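You operate a simulated robot arm through the tools that you are given. There is no shell and no other tool. Be economical: measure what you need, move in short steps, check, and stop when the job is done.

You run a simulated two-armed robot. Do the job below in one go: nothing can be reset, and whatever is moved stays where it is left.

Task
On the bamboo mat, fold the beige cloth in half, so that its two long edges meet.

The check looks at the end state, three seconds after you hand in, the way a careful person would. Anything else that was tipped, shoved, dropped, spilled or broken makes it a failure. Flat cloth is picked up by pressing the open fingertips on it (5 to 10 N) and closing them slowly along it; thin cloth reads only 2 to 8 mm in the jaws.

Robot
Two 7-joint arms with two-finger parallel grippers on one trunk, on a base that drives. Base frame: it is fixed to the floor where the robot stands at the start and does not move with it; the origin is under the middle of the robot, x ahead of it, y to its left, z up. Readings come in m, rad, newtons and seconds.
The left shoulder is at the start at [0.07, 0.163, 1.12], the right one opposite. With the tool pointing down near the work surface each hand reaches from about 0.4 to 0.88 m from the robot's upright axis, wherever it stands, measured 20 degrees to its own side. Places, roughly: bamboo mat [0.5, -0.1, 0.8]; beige cloth [0.5, -0.1, 0.9]. Payload 3.43 kg a hand.
The tool frame of a hand sits at the grasp point between the pads (the TCP): z along the fingers, y along the line on which they close. The tips reach 0.034 m beyond it. Largest opening 0.128 m; finger width 0.024, thickness 0.012; the body of the gripper, 0.048 by 0.13 m, starts 0.096 m behind the TCP.
Orientation is that of the tool frame in the base frame, as a unit quaternion [x, y, z, w]. With the fingers straight down and closing along the base's y, the tool's x points along the base's -x, its y along +y and its z along -z.

Tools
- The arms move only by the tool step_arm. It takes "left_series", "right_series" or both (then of equal length, played together; a hand with none holds still); each is a list of rows, each an object of numbers (a shift or turn left out is 0, a gripper value left out holds the last): "x", "y", "z": the shift along the base's x, y, z in m; "wx", "wy", "wz": the turn, a rotation vector about the base's x, y, z in rad. In form: [{"x": .., "y": .., "z": .., "wx": .., "wy": .., "wz": ..}, ...]. A call has 1 to 20 rows; each row is the pose to reach, as a shift and turn from the pose commanded when the call began. "left_jaw" and "right_jaw" are, for a hand that has rows, the gripper command, from -1 (fully open) to 1 (shut), values between in proportion, set as the call begins (left out, the last holds). Rows are played at 5 a second. More than 0.05 m and 0.15 rad between two rows, or a gripper value outside its range, and nothing of the call is played. Where a pose cannot be reached the arm comes as near as it can. A force on the tool above 40 N (or 10 N above the force at the start of the call, whichever is more), or a blocked arm, ends the call early, and 0.2 s more pass. Each finger travels about 0.153 m/s and halts on what it meets, pressing with about 22 N; the grip force reading is that of the motor and also rises with nothing between the fingers. The clock runs only during rows and for 0.2 s after the last one: add rows that repeat a pose to give the fingers time. It gives the time, the measured TCP pose, the force on the tool (base axes), the opening and the grip force at its end, in the units of the frame above (readings bear some noise), with the torque about the TCP (base axes, N m) and any sound that the robot's microphone picked up.
- Cameras (640 x 400 px; columns grow to the right, rows downward): "scene" is now at [0.1352, -0.0062, 1.3406]; the picture's right is [-0.08, -1.00, -0.00], its down [-0.63, 0.05, -0.77] and it looks along [0.77, -0.06, -0.64] (base axes); focal length 270 px, centre (320, 200). "left" rides on the left gripper at [0.076, 0.011, -0.16] in its tool frame; the picture's right is [-0.15, 0.99, 0.00], its down [-0.88, -0.13, -0.46] and it looks along [-0.45, -0.07, 0.89] (tool axes); focal length 234 px, centre (320, 200). "right" rides on the right gripper at [0.076, -0.011, -0.16] in its tool frame; the picture's right is [0.15, 0.99, 0.00], its down [-0.88, 0.13, -0.46] and it looks along [-0.45, 0.07, 0.89] (tool axes); focal length 234 px, centre (320, 200). There is no depth. A picture from a camera that has moved, and an enlarged one, comes with that camera's place and axes in the base frame and with its lens.
- snapshot(camera): a new picture of that camera. It takes no simulated time.
- lift_body(by): slides the trunk up (or, below 0, down) by that many m; the arms and the scene camera ride with it, the base frame stays. It gives what a move gives, with no picture.
- drive_base(legs): drives the robot by 1 to 6 legs, each [ahead, left, turn to the left] in m, m and rad, along the robot's own axes; the way and the turn of a leg run together, so that a leg with both is an arc; at most 1.5 m and 3.142 rad a leg. The arms and the cameras ride along, it lands a little off, and it stops where it bumps. It gives what a move gives.
- turn_head(pan, tilt): turns the head with the scene camera to pan (to the left, within 1.501 rad either way) and tilt (down, from -0.506 to 1.204), counted from straight ahead of the robot. It gives what a move gives.
- enlarge(camera, box): a new picture of the part [left, top, right, bottom] of that camera's present view, enlarged. It takes no simulated time.
- sign_off(): hands the job in; it is judged then, once.

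Go step by step. Nothing tells you exact positions but the pictures and the camera data: compare them with the known pose of the tool, close in by small moves and look again before you grip or let go. The budget is 120 turns and 92 pictures, counting those below and the enlarged ones. Unless the task says otherwise, let go and move clear before handing in.

The tools are called after "Call:" as name(argument=value, ...) on one line, values as JSON. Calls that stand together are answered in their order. step_arm: Moves the arms, as the interface text tells. Its arguments: {"type":"object","properties":{"left_series":{"type":"array"},"left_jaw":{"type":"number"},"right_series":{"type":"array"},"right_jaw":{"type":"number"}},"required":[]} The other tools are called the same way: lift_body (by) slides the trunk up or down; drive_base (legs) drives the base; turn_head (pan, tilt) turns the head that bears the scene camera; snapshot (camera) takes a picture; enlarge (camera, box) takes an enlarged picture of a part of a camera's view; sign_off () hands the job in.

At the start:

```text
clock: 0.0
left_tcp_pos: [0.7271, 0.1123, 1.022]
left_tcp_rot: [0.0, 1.0, 0.0, 0.0]
left_ft_force: [0.1, 0.1, 0.2]
left_moment: [0.02, -0.01, 0.01]
left_opening: 0.1281
left_finger_force: 0.0
right_tcp_pos: [0.5484, -0.376, 1.0298]
right_tcp_rot: [0.001, 1.0, 0.0, -0.001]
right_ft_force: [-0.2, -0.8, -1.0]
right_moment: [0.0, 0.02, -0.05]
right_opening: 0.1281
right_finger_force: 0.0
trunk travel left (down, up): [-0.6, 0.34]
robot x, y, heading: [0.0009, -0.0009, -0.001]
head pan, tilt: [-0.077, 0.689]
```

scene: 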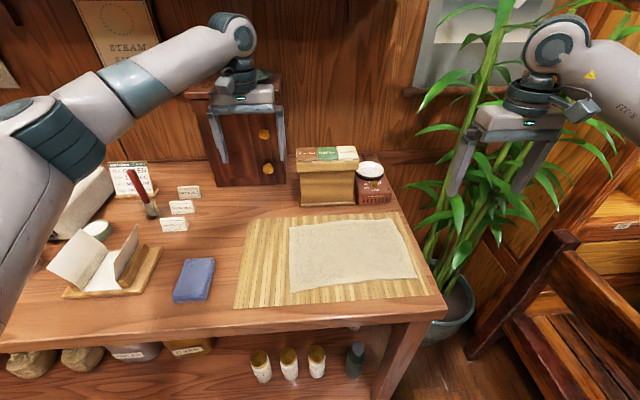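
right: 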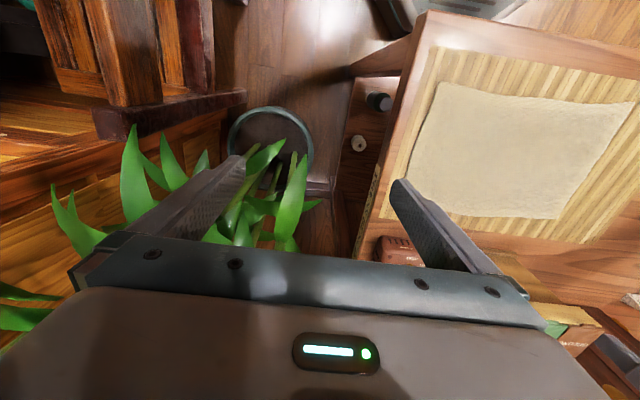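
left: 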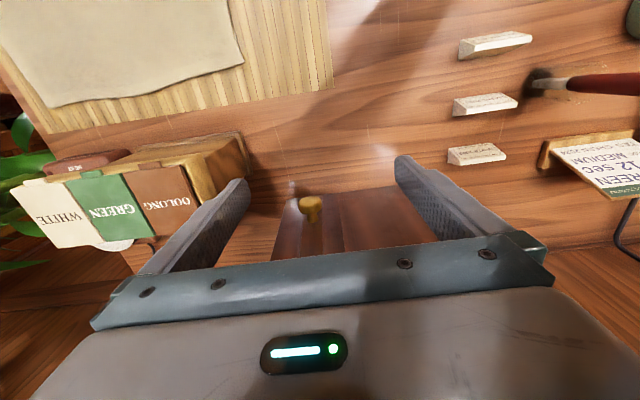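

The cloth looks flat on the mat, with long edges running along y (near edge x≈0.48, far edge x≈0.68). I plan to pinch both far corners and fold them toward me, so first I'll look closer.

Call:
enlarge(camera="scene", box=[220, 140, 460, 320])

```text
2.22 times, centred on (340, 230) of scene
camera zoom: at [0.1352, -0.0062, 1.3406], right [-0.08, -1.0, 0.0], down [-0.63, 0.05, -0.77], along [0.77, -0.06, -0.64], focal length 599 px, centre (276, 133)
```

zoom: 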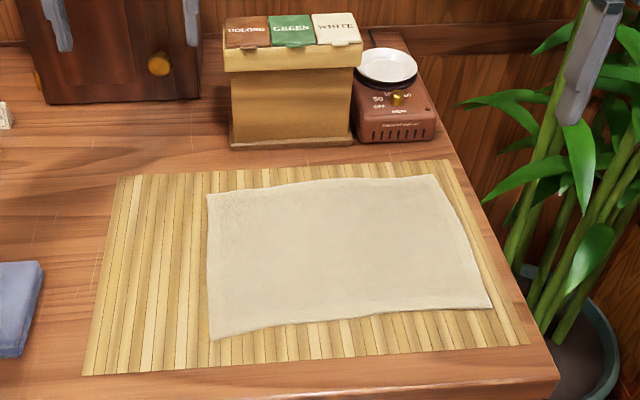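

Corners come out at about far-left (0.663, 0.038), far-right (0.677, -0.253), near-right (0.480, -0.257) and near-left (0.466, 0.030). I'll bring both hands above the far corners with the jaws partly closed.

Call:
step_arm(left_series=[{"x": -0.012, "y": -0.015, "z": -0.012}, {"x": -0.024, "y": -0.03, "z": -0.024}, {"x": -0.036, "y": -0.045, "z": -0.036}, {"x": -0.048, "y": -0.06, "z": -0.048}, {"x": -0.06, "y": -0.075, "z": -0.06}, {"x": -0.072, "y": -0.09, "z": -0.072}, {"x": -0.072, "y": -0.09, "z": -0.092}, {"x": -0.072, "y": -0.09, "z": -0.112}, {"x": -0.072, "y": -0.09, "z": -0.112}], right_series=[{"x": 0.02, "y": 0.023, "z": -0.013}, {"x": 0.04, "y": 0.046, "z": -0.026}, {"x": 0.06, "y": 0.069, "z": -0.04}, {"x": 0.08, "y": 0.092, "z": -0.053}, {"x": 0.1, "y": 0.115, "z": -0.066}, {"x": 0.12, "y": 0.138, "z": -0.08}, {"x": 0.12, "y": 0.138, "z": -0.1}, {"x": 0.12, "y": 0.138, "z": -0.12}, {"x": 0.12, "y": 0.138, "z": -0.12}], left_jaw=0.4, right_jaw=0.4)

Call:
snapshot(camera="left")

Call:
snapshot(camera="right")

Call:
enlarge(camera="scene", box=[220, 140, 460, 320])

```text
clock: 2.0
left_tcp_pos: [0.6553, 0.0235, 0.9091]
left_tcp_rot: [0.0, 1.0, 0.0, 0.0]
left_ft_force: [0.2, -1.2, 0.4]
left_moment: [0.06, -0.03, 0.02]
left_opening: 0.0384
left_finger_force: 0.2
right_tcp_pos: [0.6671, -0.2364, 0.9101]
right_tcp_rot: [0.0, 1.0, 0.0, 0.0]
right_ft_force: [-0.5, 0.3, -0.5]
right_moment: [-0.02, -0.02, -0.01]
right_opening: 0.0383
right_finger_force: 0.0
trunk travel left (down, up): [-0.6, 0.34]
robot x, y, heading: [-0.0008, -0.0011, 0.001]
head pan, tilt: [-0.077, 0.689]
```

```text
87 pictures are left
camera left: at [0.5804, 0.0337, 1.069], right [0.15, 0.99, 0.0], down [0.88, -0.13, 0.46], along [0.45, -0.07, -0.89], focal length 234 px, centre (320, 200)
```

left: 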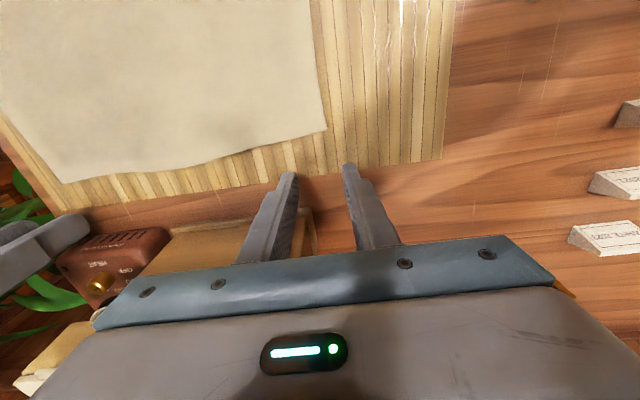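

```text
86 pictures are left
camera right: at [0.5896, -0.2494, 1.07], right [-0.15, 0.99, 0.0], down [0.88, 0.13, 0.46], along [0.45, 0.07, -0.89], focal length 234 px, centre (320, 200)
```

right: 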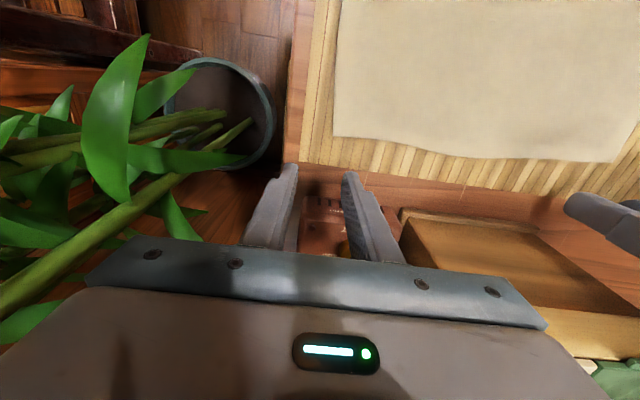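

```text
2.22 times, centred on (340, 230) of scene
camera zoom: at [0.1347, -0.0061, 1.3407], right [-0.08, -1.0, 0.0], down [-0.63, 0.05, -0.77], along [0.77, -0.06, -0.64], focal length 599 px, centre (276, 133)
```

zoom: 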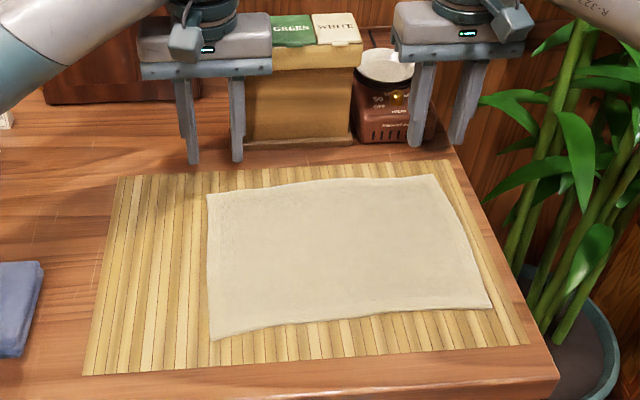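

Comparing the two views, the surface is nearer z≈0.85, which puts the far corners at about (0.621, 0.034) and (0.632, -0.23). I'll shift the hands over those and check.

Call:
step_arm(left_series=[{"x": -0.021, "y": -0.004}, {"x": -0.043, "y": -0.009}, {"x": -0.043, "y": -0.009}], right_series=[{"x": -0.023, "y": 0.011}, {"x": -0.045, "y": 0.022}, {"x": -0.045, "y": 0.022}])

Call:
snapshot(camera="left")

Call:
snapshot(camera="right")

Call:
enlarge(camera="scene", box=[220, 140, 460, 320])

```text
clock: 2.8
left_tcp_pos: [0.6146, 0.0158, 0.9078]
left_tcp_rot: [0.001, 1.0, 0.0, -0.002]
left_ft_force: [-0.6, 0.1, 0.6]
left_moment: [0.02, 0.01, -0.02]
left_opening: 0.0384
left_finger_force: 0.0
right_tcp_pos: [0.6238, -0.2133, 0.9084]
right_tcp_rot: [0.0, 1.0, 0.0, -0.001]
right_ft_force: [0.0, 0.6, 0.4]
right_moment: [-0.02, 0.01, -0.01]
right_opening: 0.0385
right_finger_force: 0.0
trunk travel left (down, up): [-0.6, 0.34]
robot x, y, heading: [0.0007, -0.0041, -0.003]
head pan, tilt: [-0.077, 0.689]
```

```text
84 pictures are left
camera left: at [0.5385, 0.0247, 1.0686], right [0.15, 0.99, 0.0], down [0.88, -0.13, 0.45], along [0.45, -0.07, -0.89], focal length 234 px, centre (320, 200)
```

left: 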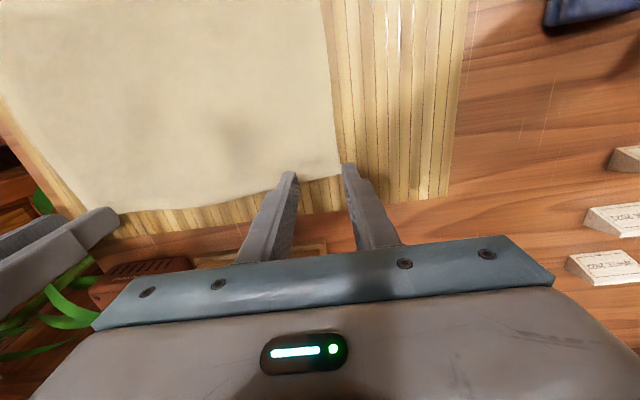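

```text
83 pictures are left
camera right: at [0.5457, -0.2269, 1.0686], right [-0.15, 0.99, 0.0], down [0.88, 0.13, 0.45], along [0.45, 0.07, -0.89], focal length 234 px, centre (320, 200)
```

right: 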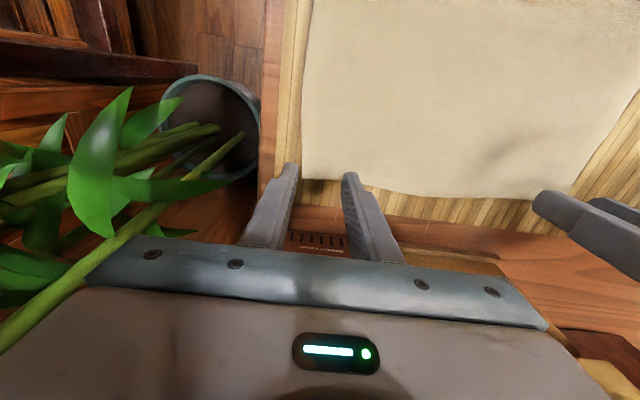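

```text
2.22 times, centred on (340, 230) of scene
camera zoom: at [0.1357, -0.0061, 1.3406], right [-0.08, -1.0, 0.0], down [-0.63, 0.05, -0.77], along [0.77, -0.06, -0.64], focal length 599 px, centre (276, 133)
```

zoom: 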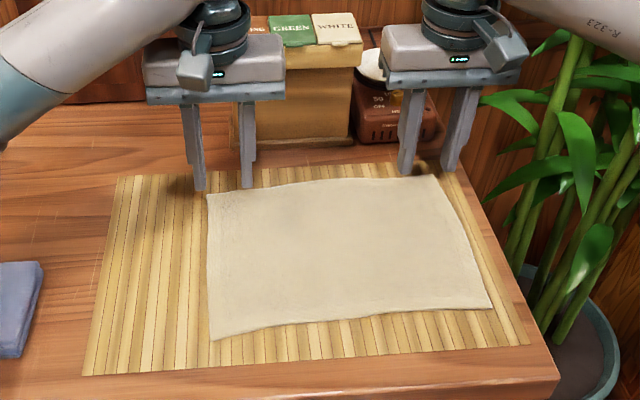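

The corners look to be about (0.630, 0.033) and (0.641, -0.233). I'll narrow the jaws, make a small correction and come down slowly, feeling for contact.

Call:
step_arm(left_series=[{"x": 0.005, "y": -0.008}, {"x": 0.005, "y": -0.008, "z": -0.01}, {"x": 0.005, "y": -0.008, "z": -0.018}, {"x": 0.005, "y": -0.008, "z": -0.018}], right_series=[{"x": 0.006, "y": 0.005}, {"x": 0.006, "y": 0.005, "z": -0.01}, {"x": 0.006, "y": 0.005, "z": -0.018}, {"x": 0.006, "y": 0.005, "z": -0.018}], left_jaw=0.6, right_jaw=0.6)

Call:
enlarge(camera="scene", box=[270, 180, 430, 280])

Call:
enlarge(camera="left", box=[240, 120, 400, 220])

Call:
enlarge(camera="right", box=[240, 120, 400, 220])

```text
clock: 3.8
left_tcp_pos: [0.6189, 0.0057, 0.8907]
left_tcp_rot: [0.0, 1.0, 0.0, 0.0]
left_ft_force: [0.3, 0.0, 0.6]
left_moment: [0.0, 0.02, -0.03]
left_opening: 0.0255
left_finger_force: 0.1
right_tcp_pos: [0.6296, -0.2112, 0.8905]
right_tcp_rot: [0.0, 1.0, -0.001, 0.0]
right_ft_force: [-0.6, -0.4, 0.5]
right_moment: [-0.03, 0.01, 0.01]
right_opening: 0.0256
right_finger_force: 0.1
trunk travel left (down, up): [-0.6, 0.34]
robot x, y, heading: [0.0006, -0.0019, 0.005]
head pan, tilt: [-0.077, 0.689]
```

```text
4.00 times, centred on (350, 230) of scene
camera zoom: at [0.1351, -0.0061, 1.3406], right [-0.08, -1.0, 0.0], down [-0.63, 0.05, -0.77], along [0.77, -0.06, -0.64], focal length 1078 px, centre (200, 80)
```

zoom: 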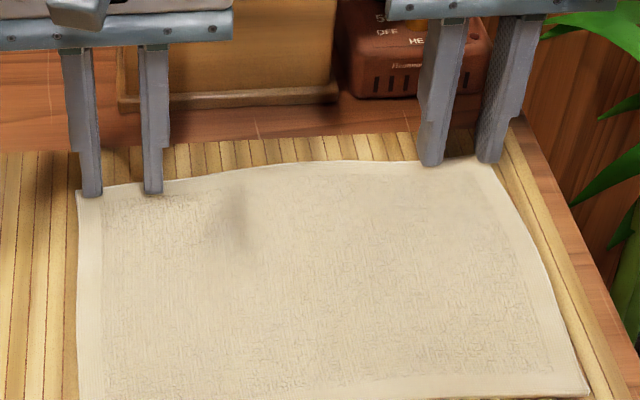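

```text
4.00 times, centred on (320, 170) of left
camera zoom: at [0.5425, 0.0157, 1.0508], right [0.15, 0.99, 0.0], down [0.88, -0.13, 0.46], along [0.45, -0.07, -0.89], focal length 937 px, centre (320, 320)
```

zoom: 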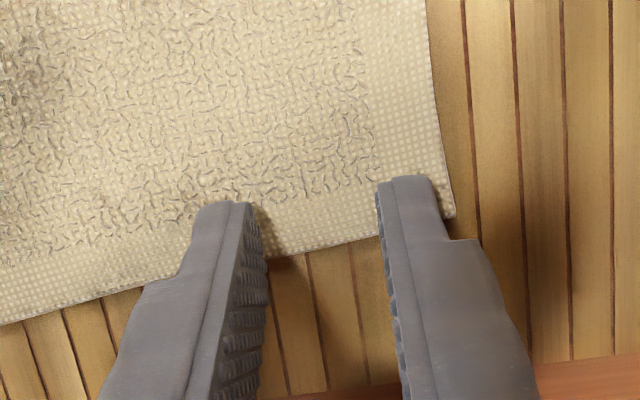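

```text
4.00 times, centred on (320, 170) of right
camera zoom: at [0.5517, -0.2231, 1.0517], right [-0.15, 0.99, 0.0], down [0.88, 0.13, 0.46], along [0.45, 0.07, -0.89], focal length 937 px, centre (320, 320)
```

zoom: 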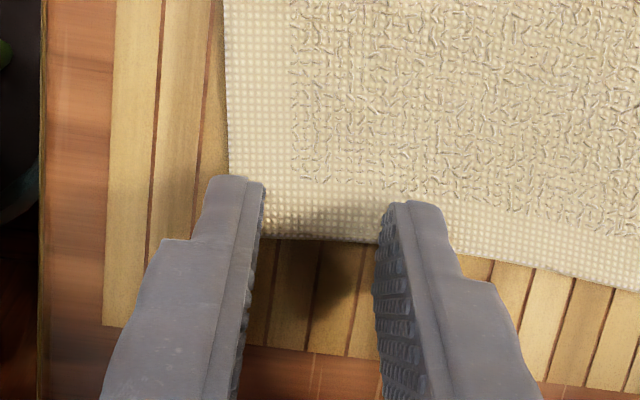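

Both hands sit well over the corners, so I'll back off 5 mm in x and lower until the tips touch.

Call:
step_arm(left_series=[{"x": -0.005, "z": -0.003}, {"x": -0.005, "z": -0.006}, {"x": -0.005, "z": -0.009}, {"x": -0.005, "z": -0.009}], right_series=[{"x": -0.005, "z": -0.003}, {"x": -0.005, "z": -0.006}, {"x": -0.005, "z": -0.009}, {"x": -0.005, "z": -0.009}])

```text
clock: 4.8
left_tcp_pos: [0.6124, 0.005, 0.8863]
left_tcp_rot: [0.0, 1.0, -0.001, 0.003]
left_ft_force: [7.9, -1.5, 27.6]
left_moment: [-0.03, -0.13, 0.0]
left_opening: 0.0257
left_finger_force: 0.1
right_tcp_pos: [0.6245, -0.2105, 0.8862]
right_tcp_rot: [0.001, 1.0, 0.001, 0.003]
right_ft_force: [5.1, -0.4, 20.0]
right_moment: [-0.02, -0.06, -0.02]
right_opening: 0.0256
right_finger_force: 0.1
trunk travel left (down, up): [-0.6, 0.34]
robot x, y, heading: [-0.0028, -0.0013, 0.002]
head pan, tilt: [-0.077, 0.689]
```

The tips touch with the TCP at z≈0.886 but press too hard, so I'll ease up to about 7 N.

Call:
step_arm(left_series=[{"z": 0.0015}, {"z": 0.003}, {"z": 0.003}], right_series=[{"z": 0.001}, {"z": 0.002}, {"z": 0.002}])

```text
clock: 5.6
left_tcp_pos: [0.6108, 0.0052, 0.8858]
left_tcp_rot: [0.0, 1.0, -0.001, 0.001]
left_ft_force: [4.3, -3.4, 15.2]
left_moment: [-0.12, -0.09, 0.04]
left_opening: 0.0256
left_finger_force: 0.0
right_tcp_pos: [0.6214, -0.2106, 0.886]
right_tcp_rot: [0.0, 1.0, 0.0, 0.0]
right_ft_force: [4.8, 0.5, 14.7]
right_moment: [0.07, -0.04, -0.01]
right_opening: 0.0253
right_finger_force: 0.1
trunk travel left (down, up): [-0.6, 0.34]
robot x, y, heading: [-0.0015, -0.0019, 0.002]
head pan, tilt: [-0.077, 0.689]
```

Call:
step_arm(left_series=[{"z": 0.001}, {"z": 0.002}, {"z": 0.002}], right_series=[{"z": 0.001}, {"z": 0.002}, {"z": 0.002}])

Call:
enlarge(camera="left", box=[240, 120, 400, 220])

Call:
enlarge(camera="right", box=[240, 120, 400, 220])

```text
clock: 6.4
left_tcp_pos: [0.6117, 0.0053, 0.888]
left_tcp_rot: [0.0, 1.0, 0.001, 0.0]
left_ft_force: [-1.9, -0.3, 4.5]
left_moment: [-0.03, 0.07, -0.01]
left_opening: 0.0257
left_finger_force: 0.0
right_tcp_pos: [0.6234, -0.2097, 0.8884]
right_tcp_rot: [0.0, 1.0, 0.0, -0.001]
right_ft_force: [-1.9, 0.0, 5.5]
right_moment: [0.01, 0.11, 0.0]
right_opening: 0.0254
right_finger_force: 0.2
trunk travel left (down, up): [-0.6, 0.34]
robot x, y, heading: [-0.0006, 0.0004, 0.0]
head pan, tilt: [-0.077, 0.689]
```

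```text
4.00 times, centred on (320, 170) of left
camera zoom: at [0.5362, 0.0161, 1.0473], right [0.15, 0.99, 0.0], down [0.88, -0.13, 0.46], along [0.45, -0.07, -0.89], focal length 937 px, centre (320, 320)
```

zoom: 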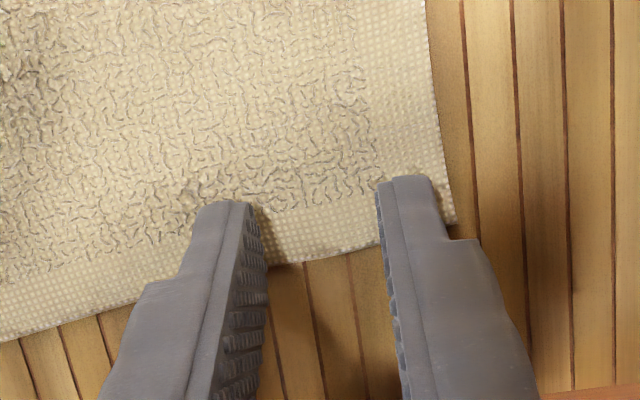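

```text
4.00 times, centred on (320, 170) of right
camera zoom: at [0.546, -0.223, 1.0476], right [-0.15, 0.99, 0.0], down [0.88, 0.13, 0.45], along [0.45, 0.07, -0.89], focal length 937 px, centre (320, 320)
```

zoom: 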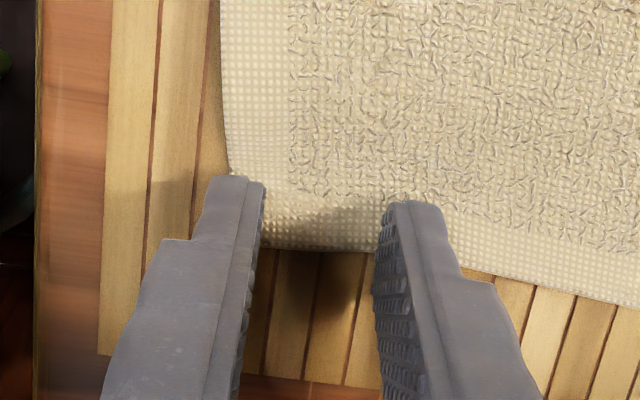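

I now have light contact with both fingers on cloth. I'll add a touch more pressure and close in steps.

Call:
step_arm(left_series=[{"z": -0.0007}, {"z": -0.0007}], right_series=[{"z": -0.0005}, {"z": -0.0005}], left_jaw=0.7, right_jaw=0.7)

Call:
step_arm(left_series=[{"z": 0}, {"z": 0}], right_series=[{"z": 0}, {"z": 0}], left_jaw=0.78, right_jaw=0.78)

Call:
enlarge(camera="left", box=[240, 120, 400, 220])

Call:
enlarge(camera="right", box=[240, 120, 400, 220])

```text
clock: 7.0
left_tcp_pos: [0.6123, 0.0069, 0.8866]
left_tcp_rot: [-0.001, 1.0, -0.001, 0.001]
left_ft_force: [-0.4, 0.3, 7.2]
left_moment: [0.0, 0.03, 0.0]
left_opening: 0.0186
left_finger_force: 0.1
right_tcp_pos: [0.6233, -0.2093, 0.8872]
right_tcp_rot: [0.001, 1.0, -0.001, -0.001]
right_ft_force: [-1.4, 0.2, 5.2]
right_moment: [-0.01, 0.06, -0.02]
right_opening: 0.019
right_finger_force: 0.0
trunk travel left (down, up): [-0.6, 0.34]
robot x, y, heading: [0.0012, 0.0023, -0.002]
head pan, tilt: [-0.077, 0.689]
```

```text
clock: 7.6
left_tcp_pos: [0.6127, 0.0048, 0.8877]
left_tcp_rot: [0.0, 1.0, 0.0, 0.001]
left_ft_force: [-2.3, -1.8, 7.2]
left_moment: [-0.08, 0.11, -0.01]
left_opening: 0.015
left_finger_force: 0.0
right_tcp_pos: [0.624, -0.2118, 0.8869]
right_tcp_rot: [0.001, 1.0, 0.001, 0.001]
right_ft_force: [-0.3, 2.6, 4.8]
right_moment: [0.09, 0.05, -0.03]
right_opening: 0.0147
right_finger_force: 0.4
trunk travel left (down, up): [-0.6, 0.34]
robot x, y, heading: [0.002, 0.0012, 0.0]
head pan, tilt: [-0.077, 0.689]
```

```text
4.00 times, centred on (320, 170) of left
camera zoom: at [0.5365, 0.0157, 1.0469], right [0.15, 0.99, 0.0], down [0.88, -0.13, 0.46], along [0.45, -0.07, -0.89], focal length 937 px, centre (320, 320)
```

zoom: 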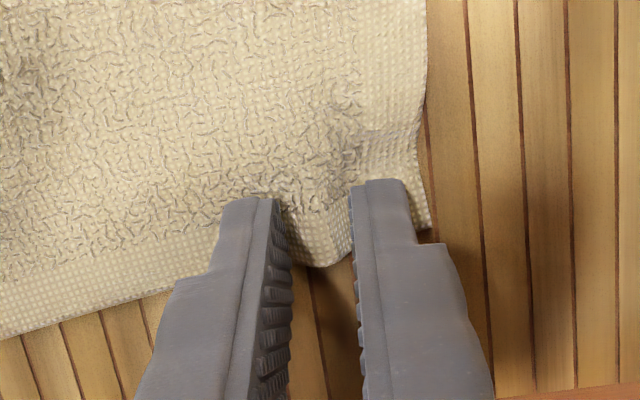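

```text
4.00 times, centred on (320, 170) of right
camera zoom: at [0.5467, -0.223, 1.0476], right [-0.15, 0.99, 0.0], down [0.88, 0.13, 0.46], along [0.45, 0.07, -0.89], focal length 937 px, centre (320, 320)
```

zoom: 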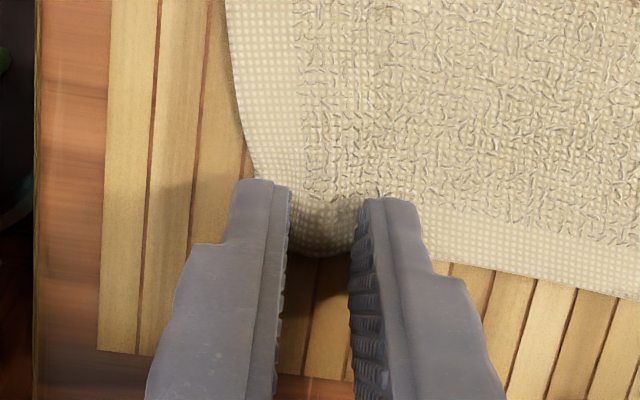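

The cloth is rucking up between the tips on both sides as intended, so I'll keep closing.

Call:
step_arm(left_series=[{"z": 0}, {"z": 0}], right_series=[{"z": 0}, {"z": 0}], left_jaw=0.86, right_jaw=0.86)

Call:
step_arm(left_series=[{"z": 0}, {"z": 0}], right_series=[{"z": 0}, {"z": 0}], left_jaw=0.93, right_jaw=0.93)

Call:
step_arm(left_series=[{"z": 0}, {"z": 0}, {"z": 0}], right_series=[{"z": 0}, {"z": 0}, {"z": 0}], left_jaw=1, right_jaw=1)

Call:
enlarge(camera="left", box=[240, 120, 400, 220])

Call:
enlarge(camera="right", box=[240, 120, 400, 220])

```text
clock: 8.2
left_tcp_pos: [0.6115, 0.0064, 0.8873]
left_tcp_rot: [0.0, 1.0, 0.0, 0.001]
left_ft_force: [0.5, -4.9, 7.3]
left_moment: [-0.14, 0.0, 0.02]
left_opening: 0.011
left_finger_force: 2.2
right_tcp_pos: [0.6234, -0.2106, 0.8876]
right_tcp_rot: [0.0, 1.0, 0.0, 0.001]
right_ft_force: [0.4, 4.5, 5.0]
right_moment: [0.12, 0.02, 0.02]
right_opening: 0.0114
right_finger_force: 2.9
trunk travel left (down, up): [-0.6, 0.34]
robot x, y, heading: [-0.0022, -0.0007, 0.002]
head pan, tilt: [-0.077, 0.689]
```

```text
clock: 8.8
left_tcp_pos: [0.6131, 0.0048, 0.8881]
left_tcp_rot: [0.0, 1.0, 0.0, 0.001]
left_ft_force: [0.5, -6.4, 7.7]
left_moment: [-0.36, 0.0, 0.03]
left_opening: 0.0084
left_finger_force: 3.6
right_tcp_pos: [0.6233, -0.2107, 0.8881]
right_tcp_rot: [0.0, 1.0, -0.001, 0.0]
right_ft_force: [0.0, 7.4, 5.1]
right_moment: [0.32, 0.05, -0.04]
right_opening: 0.009
right_finger_force: 3.9
trunk travel left (down, up): [-0.6, 0.34]
robot x, y, heading: [0.0029, 0.0041, 0.001]
head pan, tilt: [-0.077, 0.689]
```

```text
clock: 9.6
left_tcp_pos: [0.6123, 0.006, 0.8867]
left_tcp_rot: [0.0, 1.0, -0.002, 0.001]
left_ft_force: [1.5, -15.0, 8.0]
left_moment: [-0.57, -0.01, 0.07]
left_opening: 0.0045
left_finger_force: 22.5
right_tcp_pos: [0.6246, -0.2103, 0.8878]
right_tcp_rot: [0.0, 1.0, 0.0, 0.0]
right_ft_force: [-0.9, 15.4, 5.3]
right_moment: [0.55, 0.07, -0.02]
right_opening: 0.0046
right_finger_force: 22.4
trunk travel left (down, up): [-0.6, 0.34]
robot x, y, heading: [0.0004, -0.0008, -0.002]
head pan, tilt: [-0.077, 0.689]
```

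```text
4.00 times, centred on (320, 170) of left
camera zoom: at [0.5364, 0.0155, 1.0469], right [0.15, 0.99, 0.0], down [0.88, -0.13, 0.46], along [0.45, -0.07, -0.89], focal length 937 px, centre (320, 320)
```

zoom: 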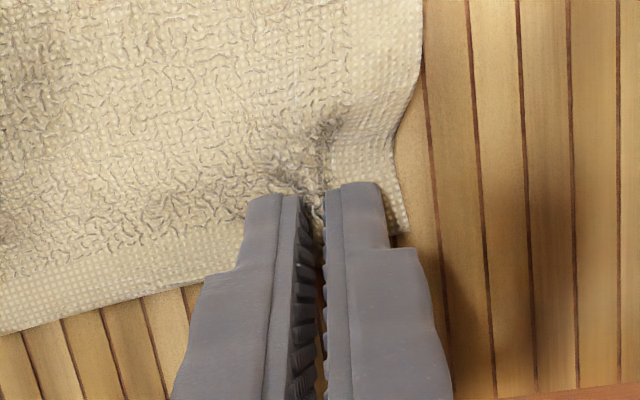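

```text
4.00 times, centred on (320, 170) of right
camera zoom: at [0.5466, -0.2227, 1.0476], right [-0.15, 0.99, 0.0], down [0.88, 0.13, 0.46], along [0.45, 0.07, -0.89], focal length 937 px, centre (320, 320)
```

zoom: 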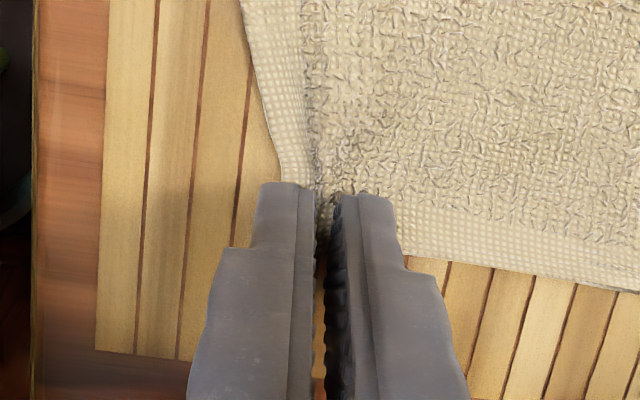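

Both read 4.5 mm, so there's cloth in the jaws, though sideways tension is about 15 N. I'll lift a little while easing the hands together.

Call:
step_arm(left_series=[{"z": 0.008, "y": -0.002}, {"z": 0.02, "y": -0.003, "x": -0.005}, {"z": 0.03, "y": -0.003, "x": -0.01}, {"z": 0.03, "y": -0.003, "x": -0.01}], right_series=[{"z": 0.008, "y": 0.002}, {"z": 0.02, "y": 0.003, "x": -0.005}, {"z": 0.03, "y": 0.003, "x": -0.01}, {"z": 0.03, "y": 0.003, "x": -0.01}])

Call:
enlarge(camera="scene", box=[220, 140, 460, 320])

```text
clock: 10.6
left_tcp_pos: [0.6027, 0.0024, 0.9162]
left_tcp_rot: [0.0, 1.0, -0.001, 0.001]
left_ft_force: [1.0, -7.3, 0.4]
left_moment: [-0.28, -0.03, 0.03]
left_opening: 0.0036
left_finger_force: 21.4
right_tcp_pos: [0.6148, -0.2083, 0.9167]
right_tcp_rot: [0.0, 1.0, -0.001, 0.0]
right_ft_force: [-1.2, 6.9, 0.4]
right_moment: [0.22, 0.03, -0.06]
right_opening: 0.0042
right_finger_force: 21.8
trunk travel left (down, up): [-0.6, 0.34]
robot x, y, heading: [-0.0032, -0.0, -0.0]
head pan, tilt: [-0.077, 0.689]
```

```text
2.22 times, centred on (340, 230) of scene
camera zoom: at [0.1354, -0.0062, 1.3406], right [-0.08, -1.0, 0.0], down [-0.63, 0.05, -0.77], along [0.77, -0.06, -0.64], focal length 599 px, centre (276, 133)
```

zoom: 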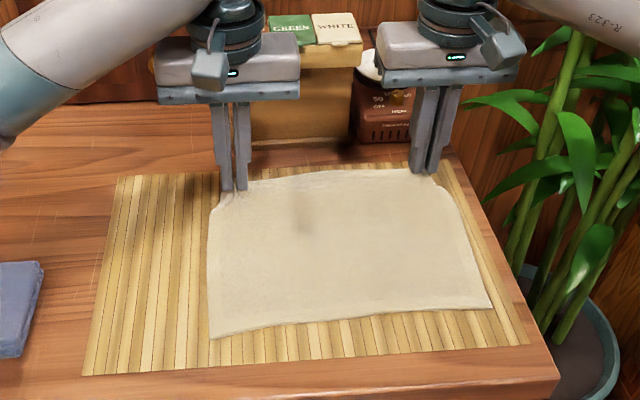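

Both corners are up and held. I'll swing them up and toward me, tilting the fingers forward so the flap rolls over, and stop midway to check.

Call:
step_arm(left_series=[{"x": -0.006, "z": 0.012}, {"x": -0.0174, "z": 0.024, "wy": -0.04}, {"x": -0.0314, "z": 0.0338, "wy": -0.1}, {"x": -0.0478, "z": 0.0415, "wy": -0.17}, {"x": -0.0661, "z": 0.046, "wy": -0.24}, {"x": -0.0847, "z": 0.0463, "wy": -0.32}, {"x": -0.0847, "z": 0.0463, "wy": -0.32}], right_series=[{"x": -0.006, "z": 0.012}, {"x": -0.0174, "z": 0.024, "wy": -0.04}, {"x": -0.0314, "z": 0.0338, "wy": -0.1}, {"x": -0.0478, "z": 0.0415, "wy": -0.17}, {"x": -0.0661, "z": 0.046, "wy": -0.24}, {"x": -0.0847, "z": 0.0463, "wy": -0.32}, {"x": -0.0847, "z": 0.0463, "wy": -0.32}])

Call:
enlarge(camera="scene", box=[220, 140, 460, 320])

```text
clock: 12.2
left_tcp_pos: [0.5179, 0.0018, 0.963]
left_tcp_rot: [0.0, 0.987, 0.0, 0.159]
left_ft_force: [-0.1, -7.5, -0.4]
left_moment: [-0.26, 0.0, -0.03]
left_opening: 0.0039
left_finger_force: 22.0
right_tcp_pos: [0.5315, -0.2071, 0.9619]
right_tcp_rot: [0.001, 0.987, 0.0, 0.159]
right_ft_force: [-0.7, 7.8, -0.6]
right_moment: [0.26, 0.02, 0.06]
right_opening: 0.004
right_finger_force: 22.3
trunk travel left (down, up): [-0.6, 0.34]
robot x, y, heading: [-0.0016, -0.0002, -0.002]
head pan, tilt: [-0.077, 0.689]
```

```text
2.22 times, centred on (340, 230) of scene
camera zoom: at [0.1361, -0.0059, 1.3405], right [-0.08, -1.0, 0.0], down [-0.63, 0.05, -0.77], along [0.77, -0.06, -0.64], focal length 599 px, centre (276, 133)
```

zoom: 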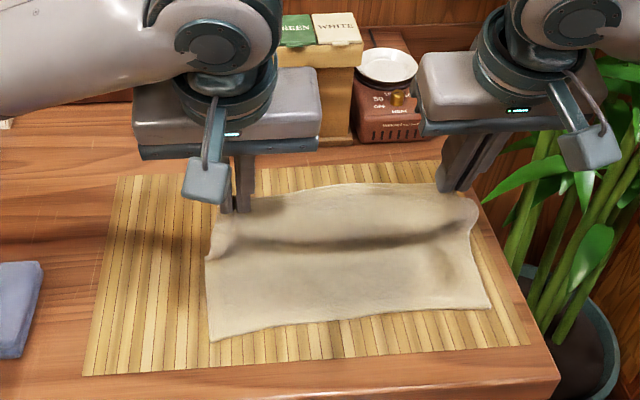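

The flap is standing up nicely and nothing else has moved. I'll continue over and down toward the near edge.

Call:
step_arm(left_series=[{"x": -0.0185, "z": -0.003, "wy": -0.08}, {"x": -0.0347, "z": -0.01, "wy": -0.15}, {"x": -0.0495, "z": -0.021, "wy": -0.21}, {"x": -0.0625, "z": -0.0332, "wy": -0.28}, {"x": -0.0745, "z": -0.0483, "wy": -0.28}, {"x": -0.0745, "z": -0.0483, "wy": -0.28}], right_series=[{"x": -0.0185, "z": -0.003, "wy": -0.08}, {"x": -0.0347, "z": -0.01, "wy": -0.15}, {"x": -0.0495, "z": -0.021, "wy": -0.21}, {"x": -0.0625, "z": -0.0332, "wy": -0.28}, {"x": -0.0745, "z": -0.0483, "wy": -0.28}, {"x": -0.0745, "z": -0.0483, "wy": -0.28}])

Call:
enlarge(camera="scene", box=[220, 160, 460, 340])

Call:
snapshot(camera="left")

Call:
snapshot(camera="right")

```text
clock: 13.6
left_tcp_pos: [0.4453, 0.002, 0.916]
left_tcp_rot: [0.0, 0.955, -0.001, 0.296]
left_ft_force: [5.2, -13.2, -0.7]
left_moment: [-0.43, -0.16, -0.17]
left_opening: 0.0042
left_finger_force: 22.1
right_tcp_pos: [0.5124, -0.2021, 0.9156]
right_tcp_rot: [0.0, 0.956, 0.002, 0.294]
right_ft_force: [-4.4, 13.3, -1.7]
right_moment: [0.41, 0.17, 0.31]
right_opening: 0.0044
right_finger_force: 21.9
right hand out of reach, approached as far as the arm can: row 3, 4, 5, 6
trunk travel left (down, up): [-0.6, 0.34]
robot x, y, heading: [-0.0, -0.003, -0.005]
head pan, tilt: [-0.077, 0.689]
```

```text
2.22 times, centred on (340, 250) of scene
camera zoom: at [0.1352, -0.0061, 1.3406], right [-0.08, -1.0, 0.0], down [-0.63, 0.05, -0.77], along [0.77, -0.06, -0.64], focal length 599 px, centre (276, 89)
```

zoom: 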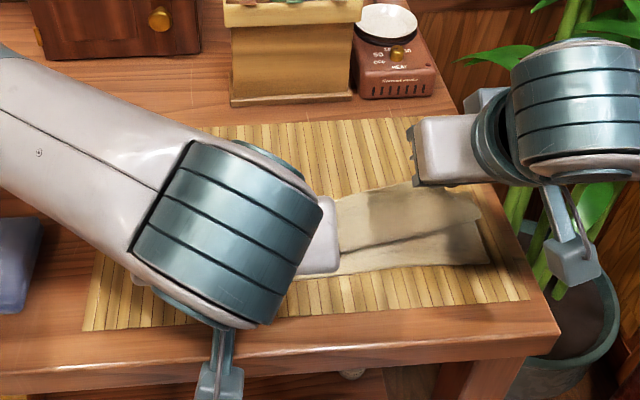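

```text
69 pictures are left
camera left: at [0.2921, 0.0118, 1.0047], right [0.12, 0.99, 0.08], down [0.47, -0.13, 0.87], along [0.87, -0.07, -0.48], focal length 234 px, centre (320, 200)
```

left: 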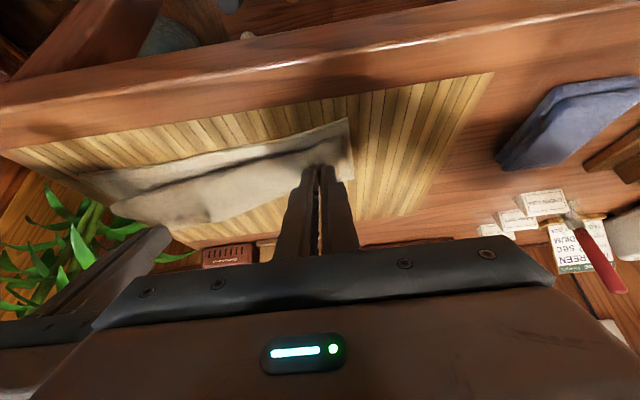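

```text
68 pictures are left
camera right: at [0.3588, -0.2143, 1.0059], right [-0.12, 0.99, -0.08], down [0.47, 0.13, 0.87], along [0.87, 0.07, -0.48], focal length 234 px, centre (320, 200)
```

right: 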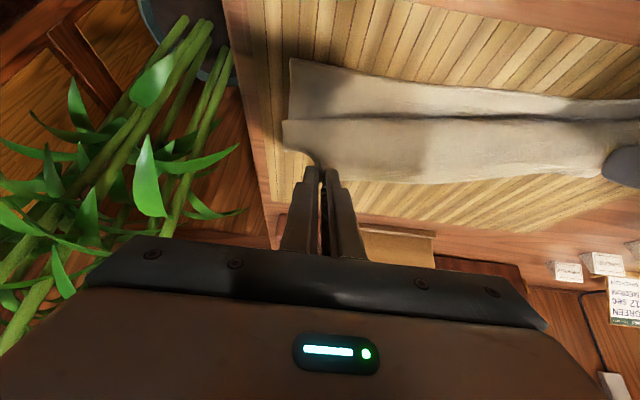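

The right arm ran out of reach with that tilt (x=0.512 instead of about 0.457), while the left is on track. I'll untilt the right hand so it can come the rest of the way.

Call:
step_arm(right_series=[{"wy": 0.07}, {"wy": 0.14}, {"wy": 0.21}, {"wy": 0.28}, {"wy": 0.35}, {"wy": 0.4}, {"wy": 0.4}])

Call:
snapshot(camera="right")

```text
clock: 15.2
left_tcp_pos: [0.4451, 0.0019, 0.9151]
left_tcp_rot: [0.0, 0.955, 0.0, 0.296]
left_ft_force: [2.2, -8.2, -0.3]
left_moment: [-0.21, -0.07, -0.11]
left_opening: 0.0038
left_finger_force: 21.9
right_tcp_pos: [0.5136, -0.2006, 0.918]
right_tcp_rot: [0.0, 0.995, 0.0, 0.1]
right_ft_force: [-2.5, 7.7, -0.1]
right_moment: [0.24, 0.09, 0.07]
right_opening: 0.0038
right_finger_force: 22.3
trunk travel left (down, up): [-0.6, 0.34]
robot x, y, heading: [0.0006, -0.0001, 0.003]
head pan, tilt: [-0.077, 0.689]
```

```text
67 pictures are left
camera right: at [0.4056, -0.2131, 1.0589], right [-0.14, 0.99, -0.03], down [0.77, 0.13, 0.62], along [0.62, 0.07, -0.78], focal length 234 px, centre (320, 200)
```

right: 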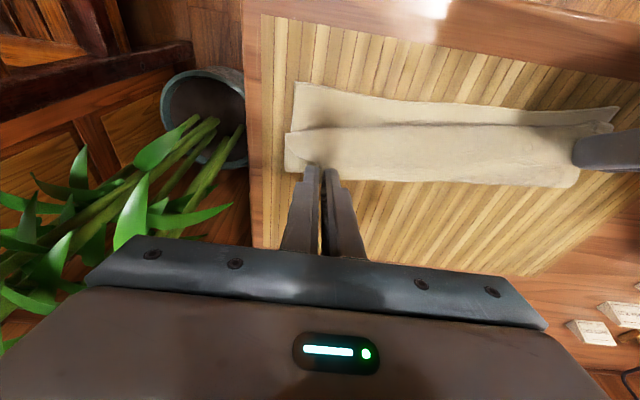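

The fold-over is under way. I'll bring the right hand over and toward the near edge to match the left.

Call:
step_arm(right_series=[{"x": -0.012, "z": 0.008, "wy": 0.03, "y": -0.002}, {"x": -0.025, "z": 0.008, "wy": 0.06, "y": -0.004}, {"x": -0.04, "z": 0.002, "wy": 0.1, "y": -0.006}, {"x": -0.054, "z": -0.01, "wy": 0.1, "y": -0.006}, {"x": -0.054, "z": -0.01, "wy": 0.1, "y": -0.006}])

Call:
snapshot(camera="right")

Call:
snapshot(camera="left")

```text
clock: 16.4
left_tcp_pos: [0.4453, 0.0017, 0.9154]
left_tcp_rot: [0.0, 0.955, 0.0, 0.295]
left_ft_force: [-0.3, -5.5, 0.0]
left_moment: [-0.17, 0.03, -0.11]
left_opening: 0.0034
left_finger_force: 22.2
right_tcp_pos: [0.4594, -0.2065, 0.9052]
right_tcp_rot: [0.0, 0.999, 0.0, 0.049]
right_ft_force: [0.1, 5.3, 0.1]
right_moment: [0.16, 0.02, 0.0]
right_opening: 0.0039
right_finger_force: 22.6
trunk travel left (down, up): [-0.6, 0.34]
robot x, y, heading: [-0.0035, 0.0002, -0.005]
head pan, tilt: [-0.077, 0.689]
```

```text
66 pictures are left
camera right: at [0.3666, -0.2185, 1.0575], right [-0.14, 0.99, -0.01], down [0.83, 0.13, 0.54], along [0.54, 0.07, -0.84], focal length 234 px, centre (320, 200)
```

right: 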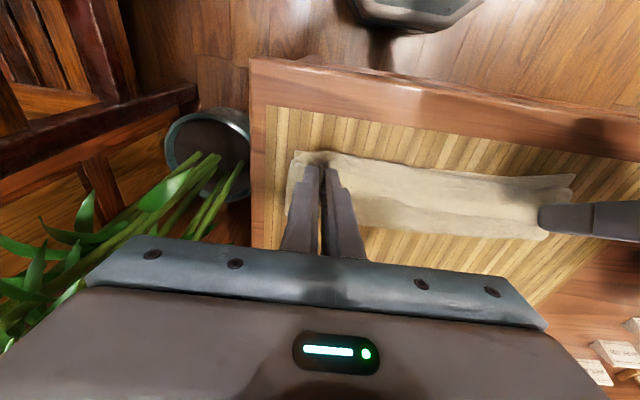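

```text
65 pictures are left
camera left: at [0.2923, 0.0121, 1.0047], right [0.12, 0.99, 0.08], down [0.47, -0.13, 0.87], along [0.87, -0.07, -0.48], focal length 234 px, centre (320, 200)
```

left: 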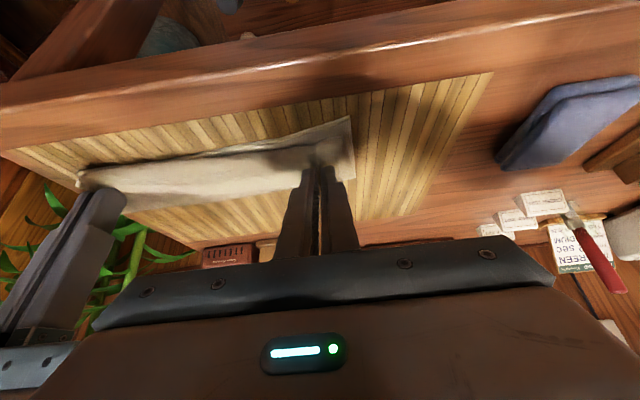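

Bottom-layer near corners are still at (0.434, 0.032) and (0.450, -0.232). I'll bring the left hand in the last bit and lower both to just above the lower layer.

Call:
step_arm(left_series=[{"x": -0.006, "z": -0.006, "y": -0.002}, {"x": -0.012, "z": -0.014, "y": -0.004}, {"x": -0.015, "z": -0.024, "y": -0.004}, {"x": -0.015, "z": -0.024, "y": -0.004}], right_series=[{"x": 0, "z": -0.003}, {"x": 0, "z": -0.006}, {"x": 0, "z": -0.01}, {"x": 0, "z": -0.01}])

Call:
enlarge(camera="right", box=[260, 100, 580, 300])

Call:
enlarge(camera="left", box=[60, 80, 380, 280])

```text
clock: 17.4
left_tcp_pos: [0.4307, -0.0034, 0.8917]
left_tcp_rot: [-0.001, 0.955, 0.0, 0.297]
left_ft_force: [3.8, -1.5, 14.7]
left_moment: [-0.04, -0.27, -0.07]
left_opening: 0.0034
left_finger_force: 21.8
right_tcp_pos: [0.4589, -0.2057, 0.8974]
right_tcp_rot: [0.0, 0.999, 0.0, 0.051]
right_ft_force: [-1.0, 2.8, 2.4]
right_moment: [0.07, 0.0, -0.01]
right_opening: 0.0036
right_finger_force: 22.2
trunk travel left (down, up): [-0.6, 0.34]
robot x, y, heading: [0.0028, 0.0001, -0.002]
head pan, tilt: [-0.077, 0.689]
```

```text
2.00 times, centred on (420, 200) of right
camera zoom: at [0.3653, -0.2193, 1.049], right [-0.15, 0.99, -0.01], down [0.83, 0.13, 0.54], along [0.54, 0.07, -0.84], focal length 468 px, centre (120, 200)
```

zoom: 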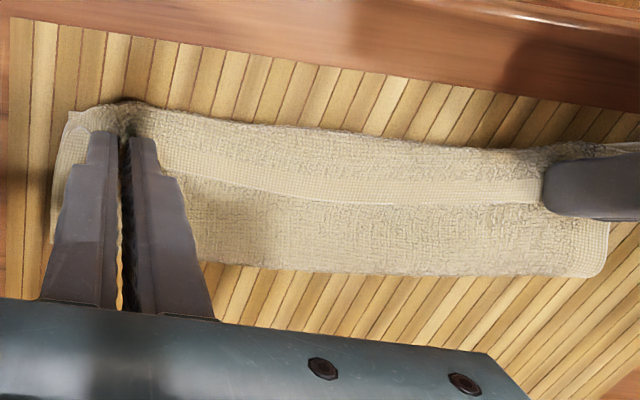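

```text
2.00 times, centred on (220, 180) of left
camera zoom: at [0.277, 0.008, 0.9805], right [0.12, 0.99, 0.08], down [0.47, -0.13, 0.88], along [0.88, -0.07, -0.48], focal length 468 px, centre (520, 240)
```

zoom: 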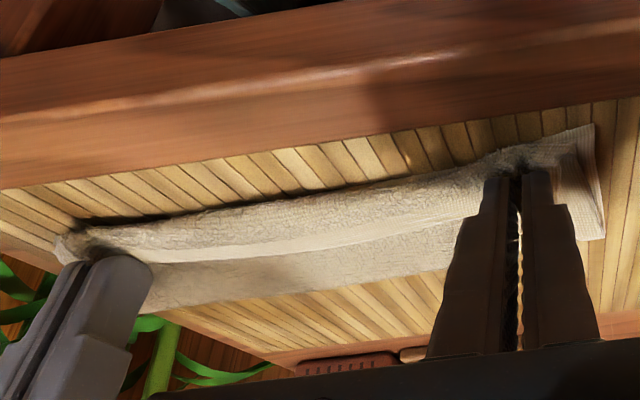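

As I feared, the free edge is curled back on top (hem pointing away from me), because the pinch keeps its orientation. I'll ease the pressure, let go, and look before rolling the hem out.

Call:
step_arm(left_series=[{"z": 0.004}, {"z": 0.004}], right_series=[{"z": 0.0}, {"z": 0.0}], left_jaw=0.85, right_jaw=0.85)

Call:
step_arm(left_series=[{"z": 0.0}, {"z": 0.0}, {"x": -0.01, "z": 0.02}, {"x": -0.02, "z": 0.05}, {"x": -0.03, "z": 0.09}], right_series=[{"z": 0.0}, {"z": 0.0}, {"z": 0.02}, {"z": 0.05}, {"z": 0.09}], left_jaw=0.6, right_jaw=0.6)

Call:
snapshot(camera="right")

Call:
snapshot(camera="left")

```text
clock: 18.0
left_tcp_pos: [0.4293, -0.0026, 0.8939]
left_tcp_rot: [0.0, 0.955, 0.001, 0.295]
left_ft_force: [0.2, -0.7, 1.8]
left_moment: [-0.01, -0.02, 0.01]
left_opening: 0.0088
left_finger_force: 0.0
right_tcp_pos: [0.4578, -0.2076, 0.8964]
right_tcp_rot: [0.001, 0.999, 0.0, 0.05]
right_ft_force: [-0.6, -0.4, 1.5]
right_moment: [0.0, 0.01, 0.0]
right_opening: 0.0096
right_finger_force: 0.3
trunk travel left (down, up): [-0.6, 0.34]
robot x, y, heading: [-0.0016, -0.0024, -0.001]
head pan, tilt: [-0.077, 0.689]
```

```text
clock: 19.2
left_tcp_pos: [0.3994, 0.0009, 0.986]
left_tcp_rot: [0.0, 0.955, 0.0, 0.296]
left_ft_force: [-0.4, -0.5, 0.2]
left_moment: [0.0, -0.03, 0.02]
left_opening: 0.0259
left_finger_force: 0.1
right_tcp_pos: [0.4591, -0.2068, 0.9865]
right_tcp_rot: [0.0, 0.999, 0.0, 0.049]
right_ft_force: [1.0, 0.0, -0.3]
right_moment: [-0.02, -0.01, -0.01]
right_opening: 0.0256
right_finger_force: 0.0
trunk travel left (down, up): [-0.6, 0.34]
robot x, y, heading: [0.0007, 0.0026, 0.001]
head pan, tilt: [-0.077, 0.689]
```

```text
62 pictures are left
camera right: at [0.3657, -0.2178, 1.1385], right [-0.14, 0.99, -0.01], down [0.83, 0.13, 0.54], along [0.54, 0.07, -0.84], focal length 234 px, centre (320, 200)
```

right: 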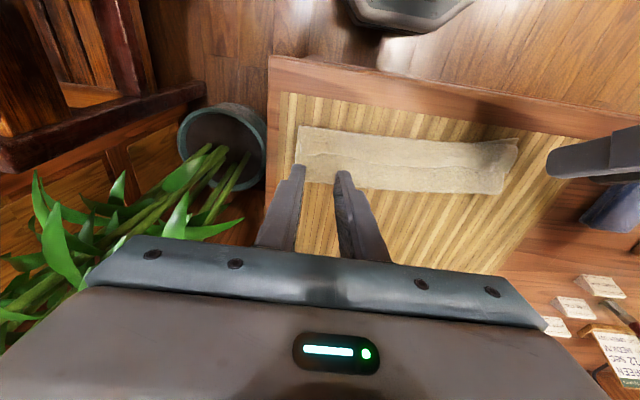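

```text
61 pictures are left
camera left: at [0.2476, 0.0098, 1.0741], right [0.12, 0.99, 0.08], down [0.47, -0.13, 0.87], along [0.87, -0.07, -0.48], focal length 234 px, centre (320, 200)
```

left: 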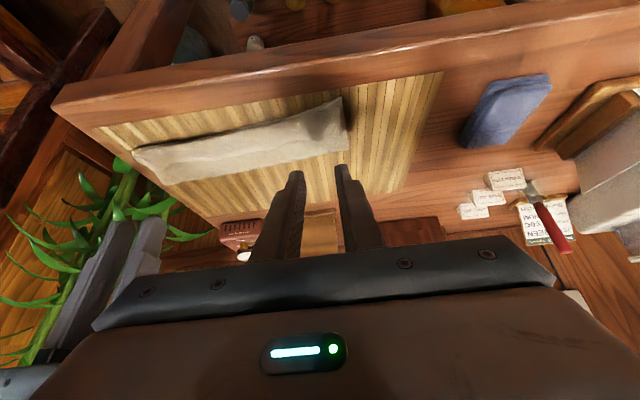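

Released. I'll pull both hands aside for an unobstructed scene view.

Call:
step_arm(left_series=[{"y": 0.03, "z": 0.03, "wy": 0.1}, {"y": 0.07, "z": 0.06, "wy": 0.2}, {"y": 0.11, "z": 0.06, "wy": 0.3}, {"y": 0.15, "z": 0.06, "wy": 0.4}, {"y": 0.19, "z": 0.06, "wy": 0.5}, {"y": 0.23, "z": 0.06, "wy": 0.6}], right_series=[{"y": -0.03, "z": 0.03, "wy": 0.02}, {"y": -0.06, "z": 0.06, "wy": 0.04}, {"y": -0.09, "z": 0.06, "wy": 0.06}, {"y": -0.12, "z": 0.06, "wy": 0.08}, {"y": -0.14, "z": 0.06, "wy": 0.1}, {"y": -0.14, "z": 0.06, "wy": 0.1}])

Call:
enlarge(camera="scene", box=[260, 190, 440, 310])

Call:
enlarge(camera="right", box=[280, 20, 640, 245])

```text
clock: 20.6
left_tcp_pos: [0.3988, 0.229, 1.0436]
left_tcp_rot: [0.002, 1.0, -0.001, 0.0]
left_ft_force: [-0.4, 0.5, -0.8]
left_moment: [-0.04, 0.01, 0.02]
left_opening: 0.0255
left_finger_force: 0.0
right_tcp_pos: [0.4588, -0.3451, 1.0464]
right_tcp_rot: [-0.001, 1.0, -0.001, 0.0]
right_ft_force: [0.0, 1.0, 0.8]
right_moment: [-0.02, -0.03, -0.01]
right_opening: 0.0257
right_finger_force: 0.0
trunk travel left (down, up): [-0.6, 0.34]
robot x, y, heading: [0.001, -0.0023, 0.001]
head pan, tilt: [-0.077, 0.689]
```

```text
3.33 times, centred on (350, 250) of scene
camera zoom: at [0.135, -0.004, 1.3407], right [-0.08, -1.0, 0.0], down [-0.63, 0.05, -0.77], along [0.77, -0.06, -0.64], focal length 898 px, centre (220, 33)
```

zoom: 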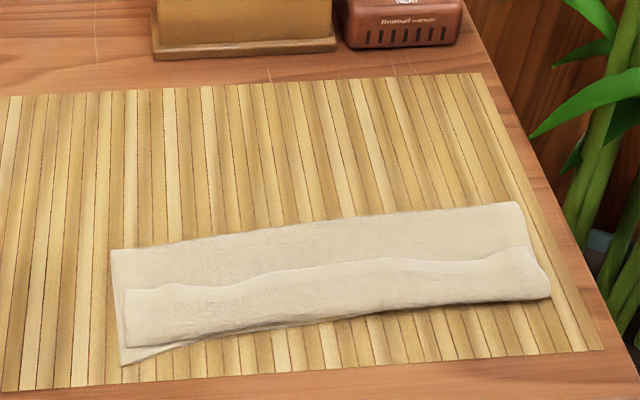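

```text
1.78 times, centred on (460, 132) of right
camera zoom: at [0.3815, -0.3574, 1.207], right [-0.15, 0.99, 0.0], down [0.88, 0.13, 0.46], along [0.45, 0.07, -0.89], focal length 416 px, centre (71, 320)
```

zoom: 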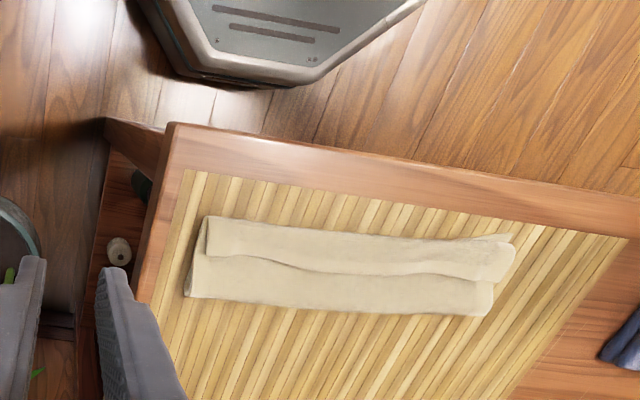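

The flap came over, but its hem is rolled back on top and the crease sits about 2.5 cm too near. I'll back the base off 0.27 m so I can tilt the hands fully, then regrip the hem and lay it down correctly.

Call:
drive_base(legs=[[-0.27, 0, 0]])

Call:
snapshot(camera="scene")

```text
clock: 22.5
left_tcp_pos: [0.1332, 0.2289, 1.0442]
left_tcp_rot: [-0.001, 1.0, 0.0, 0.0]
left_ft_force: [-0.1, 0.0, -0.2]
left_moment: [-0.01, -0.02, -0.02]
left_opening: 0.0253
left_finger_force: 0.1
right_tcp_pos: [0.1934, -0.3457, 1.0467]
right_tcp_rot: [0.0, 1.0, 0.001, -0.001]
right_ft_force: [-0.6, 0.2, -0.5]
right_moment: [0.02, 0.0, -0.01]
right_opening: 0.0255
right_finger_force: 0.1
trunk travel left (down, up): [-0.6, 0.34]
robot x, y, heading: [-0.2645, 0.0009, 0.001]
head pan, tilt: [-0.077, 0.689]
```

```text
58 pictures are left
camera scene: at [-0.1308, -0.0061, 1.3407], right [-0.07, -1.0, 0.0], down [-0.63, 0.05, -0.77], along [0.77, -0.06, -0.64], focal length 270 px, centre (320, 200)
```

scene: 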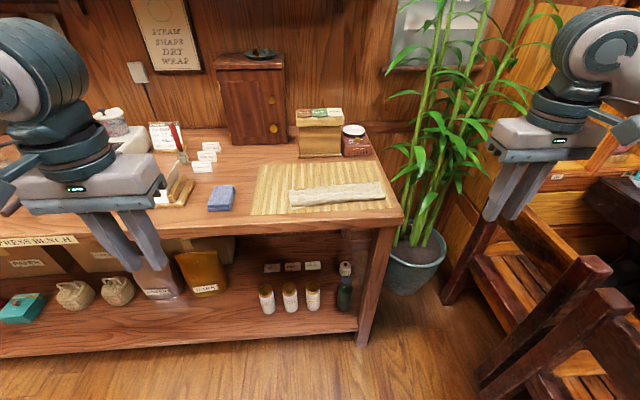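

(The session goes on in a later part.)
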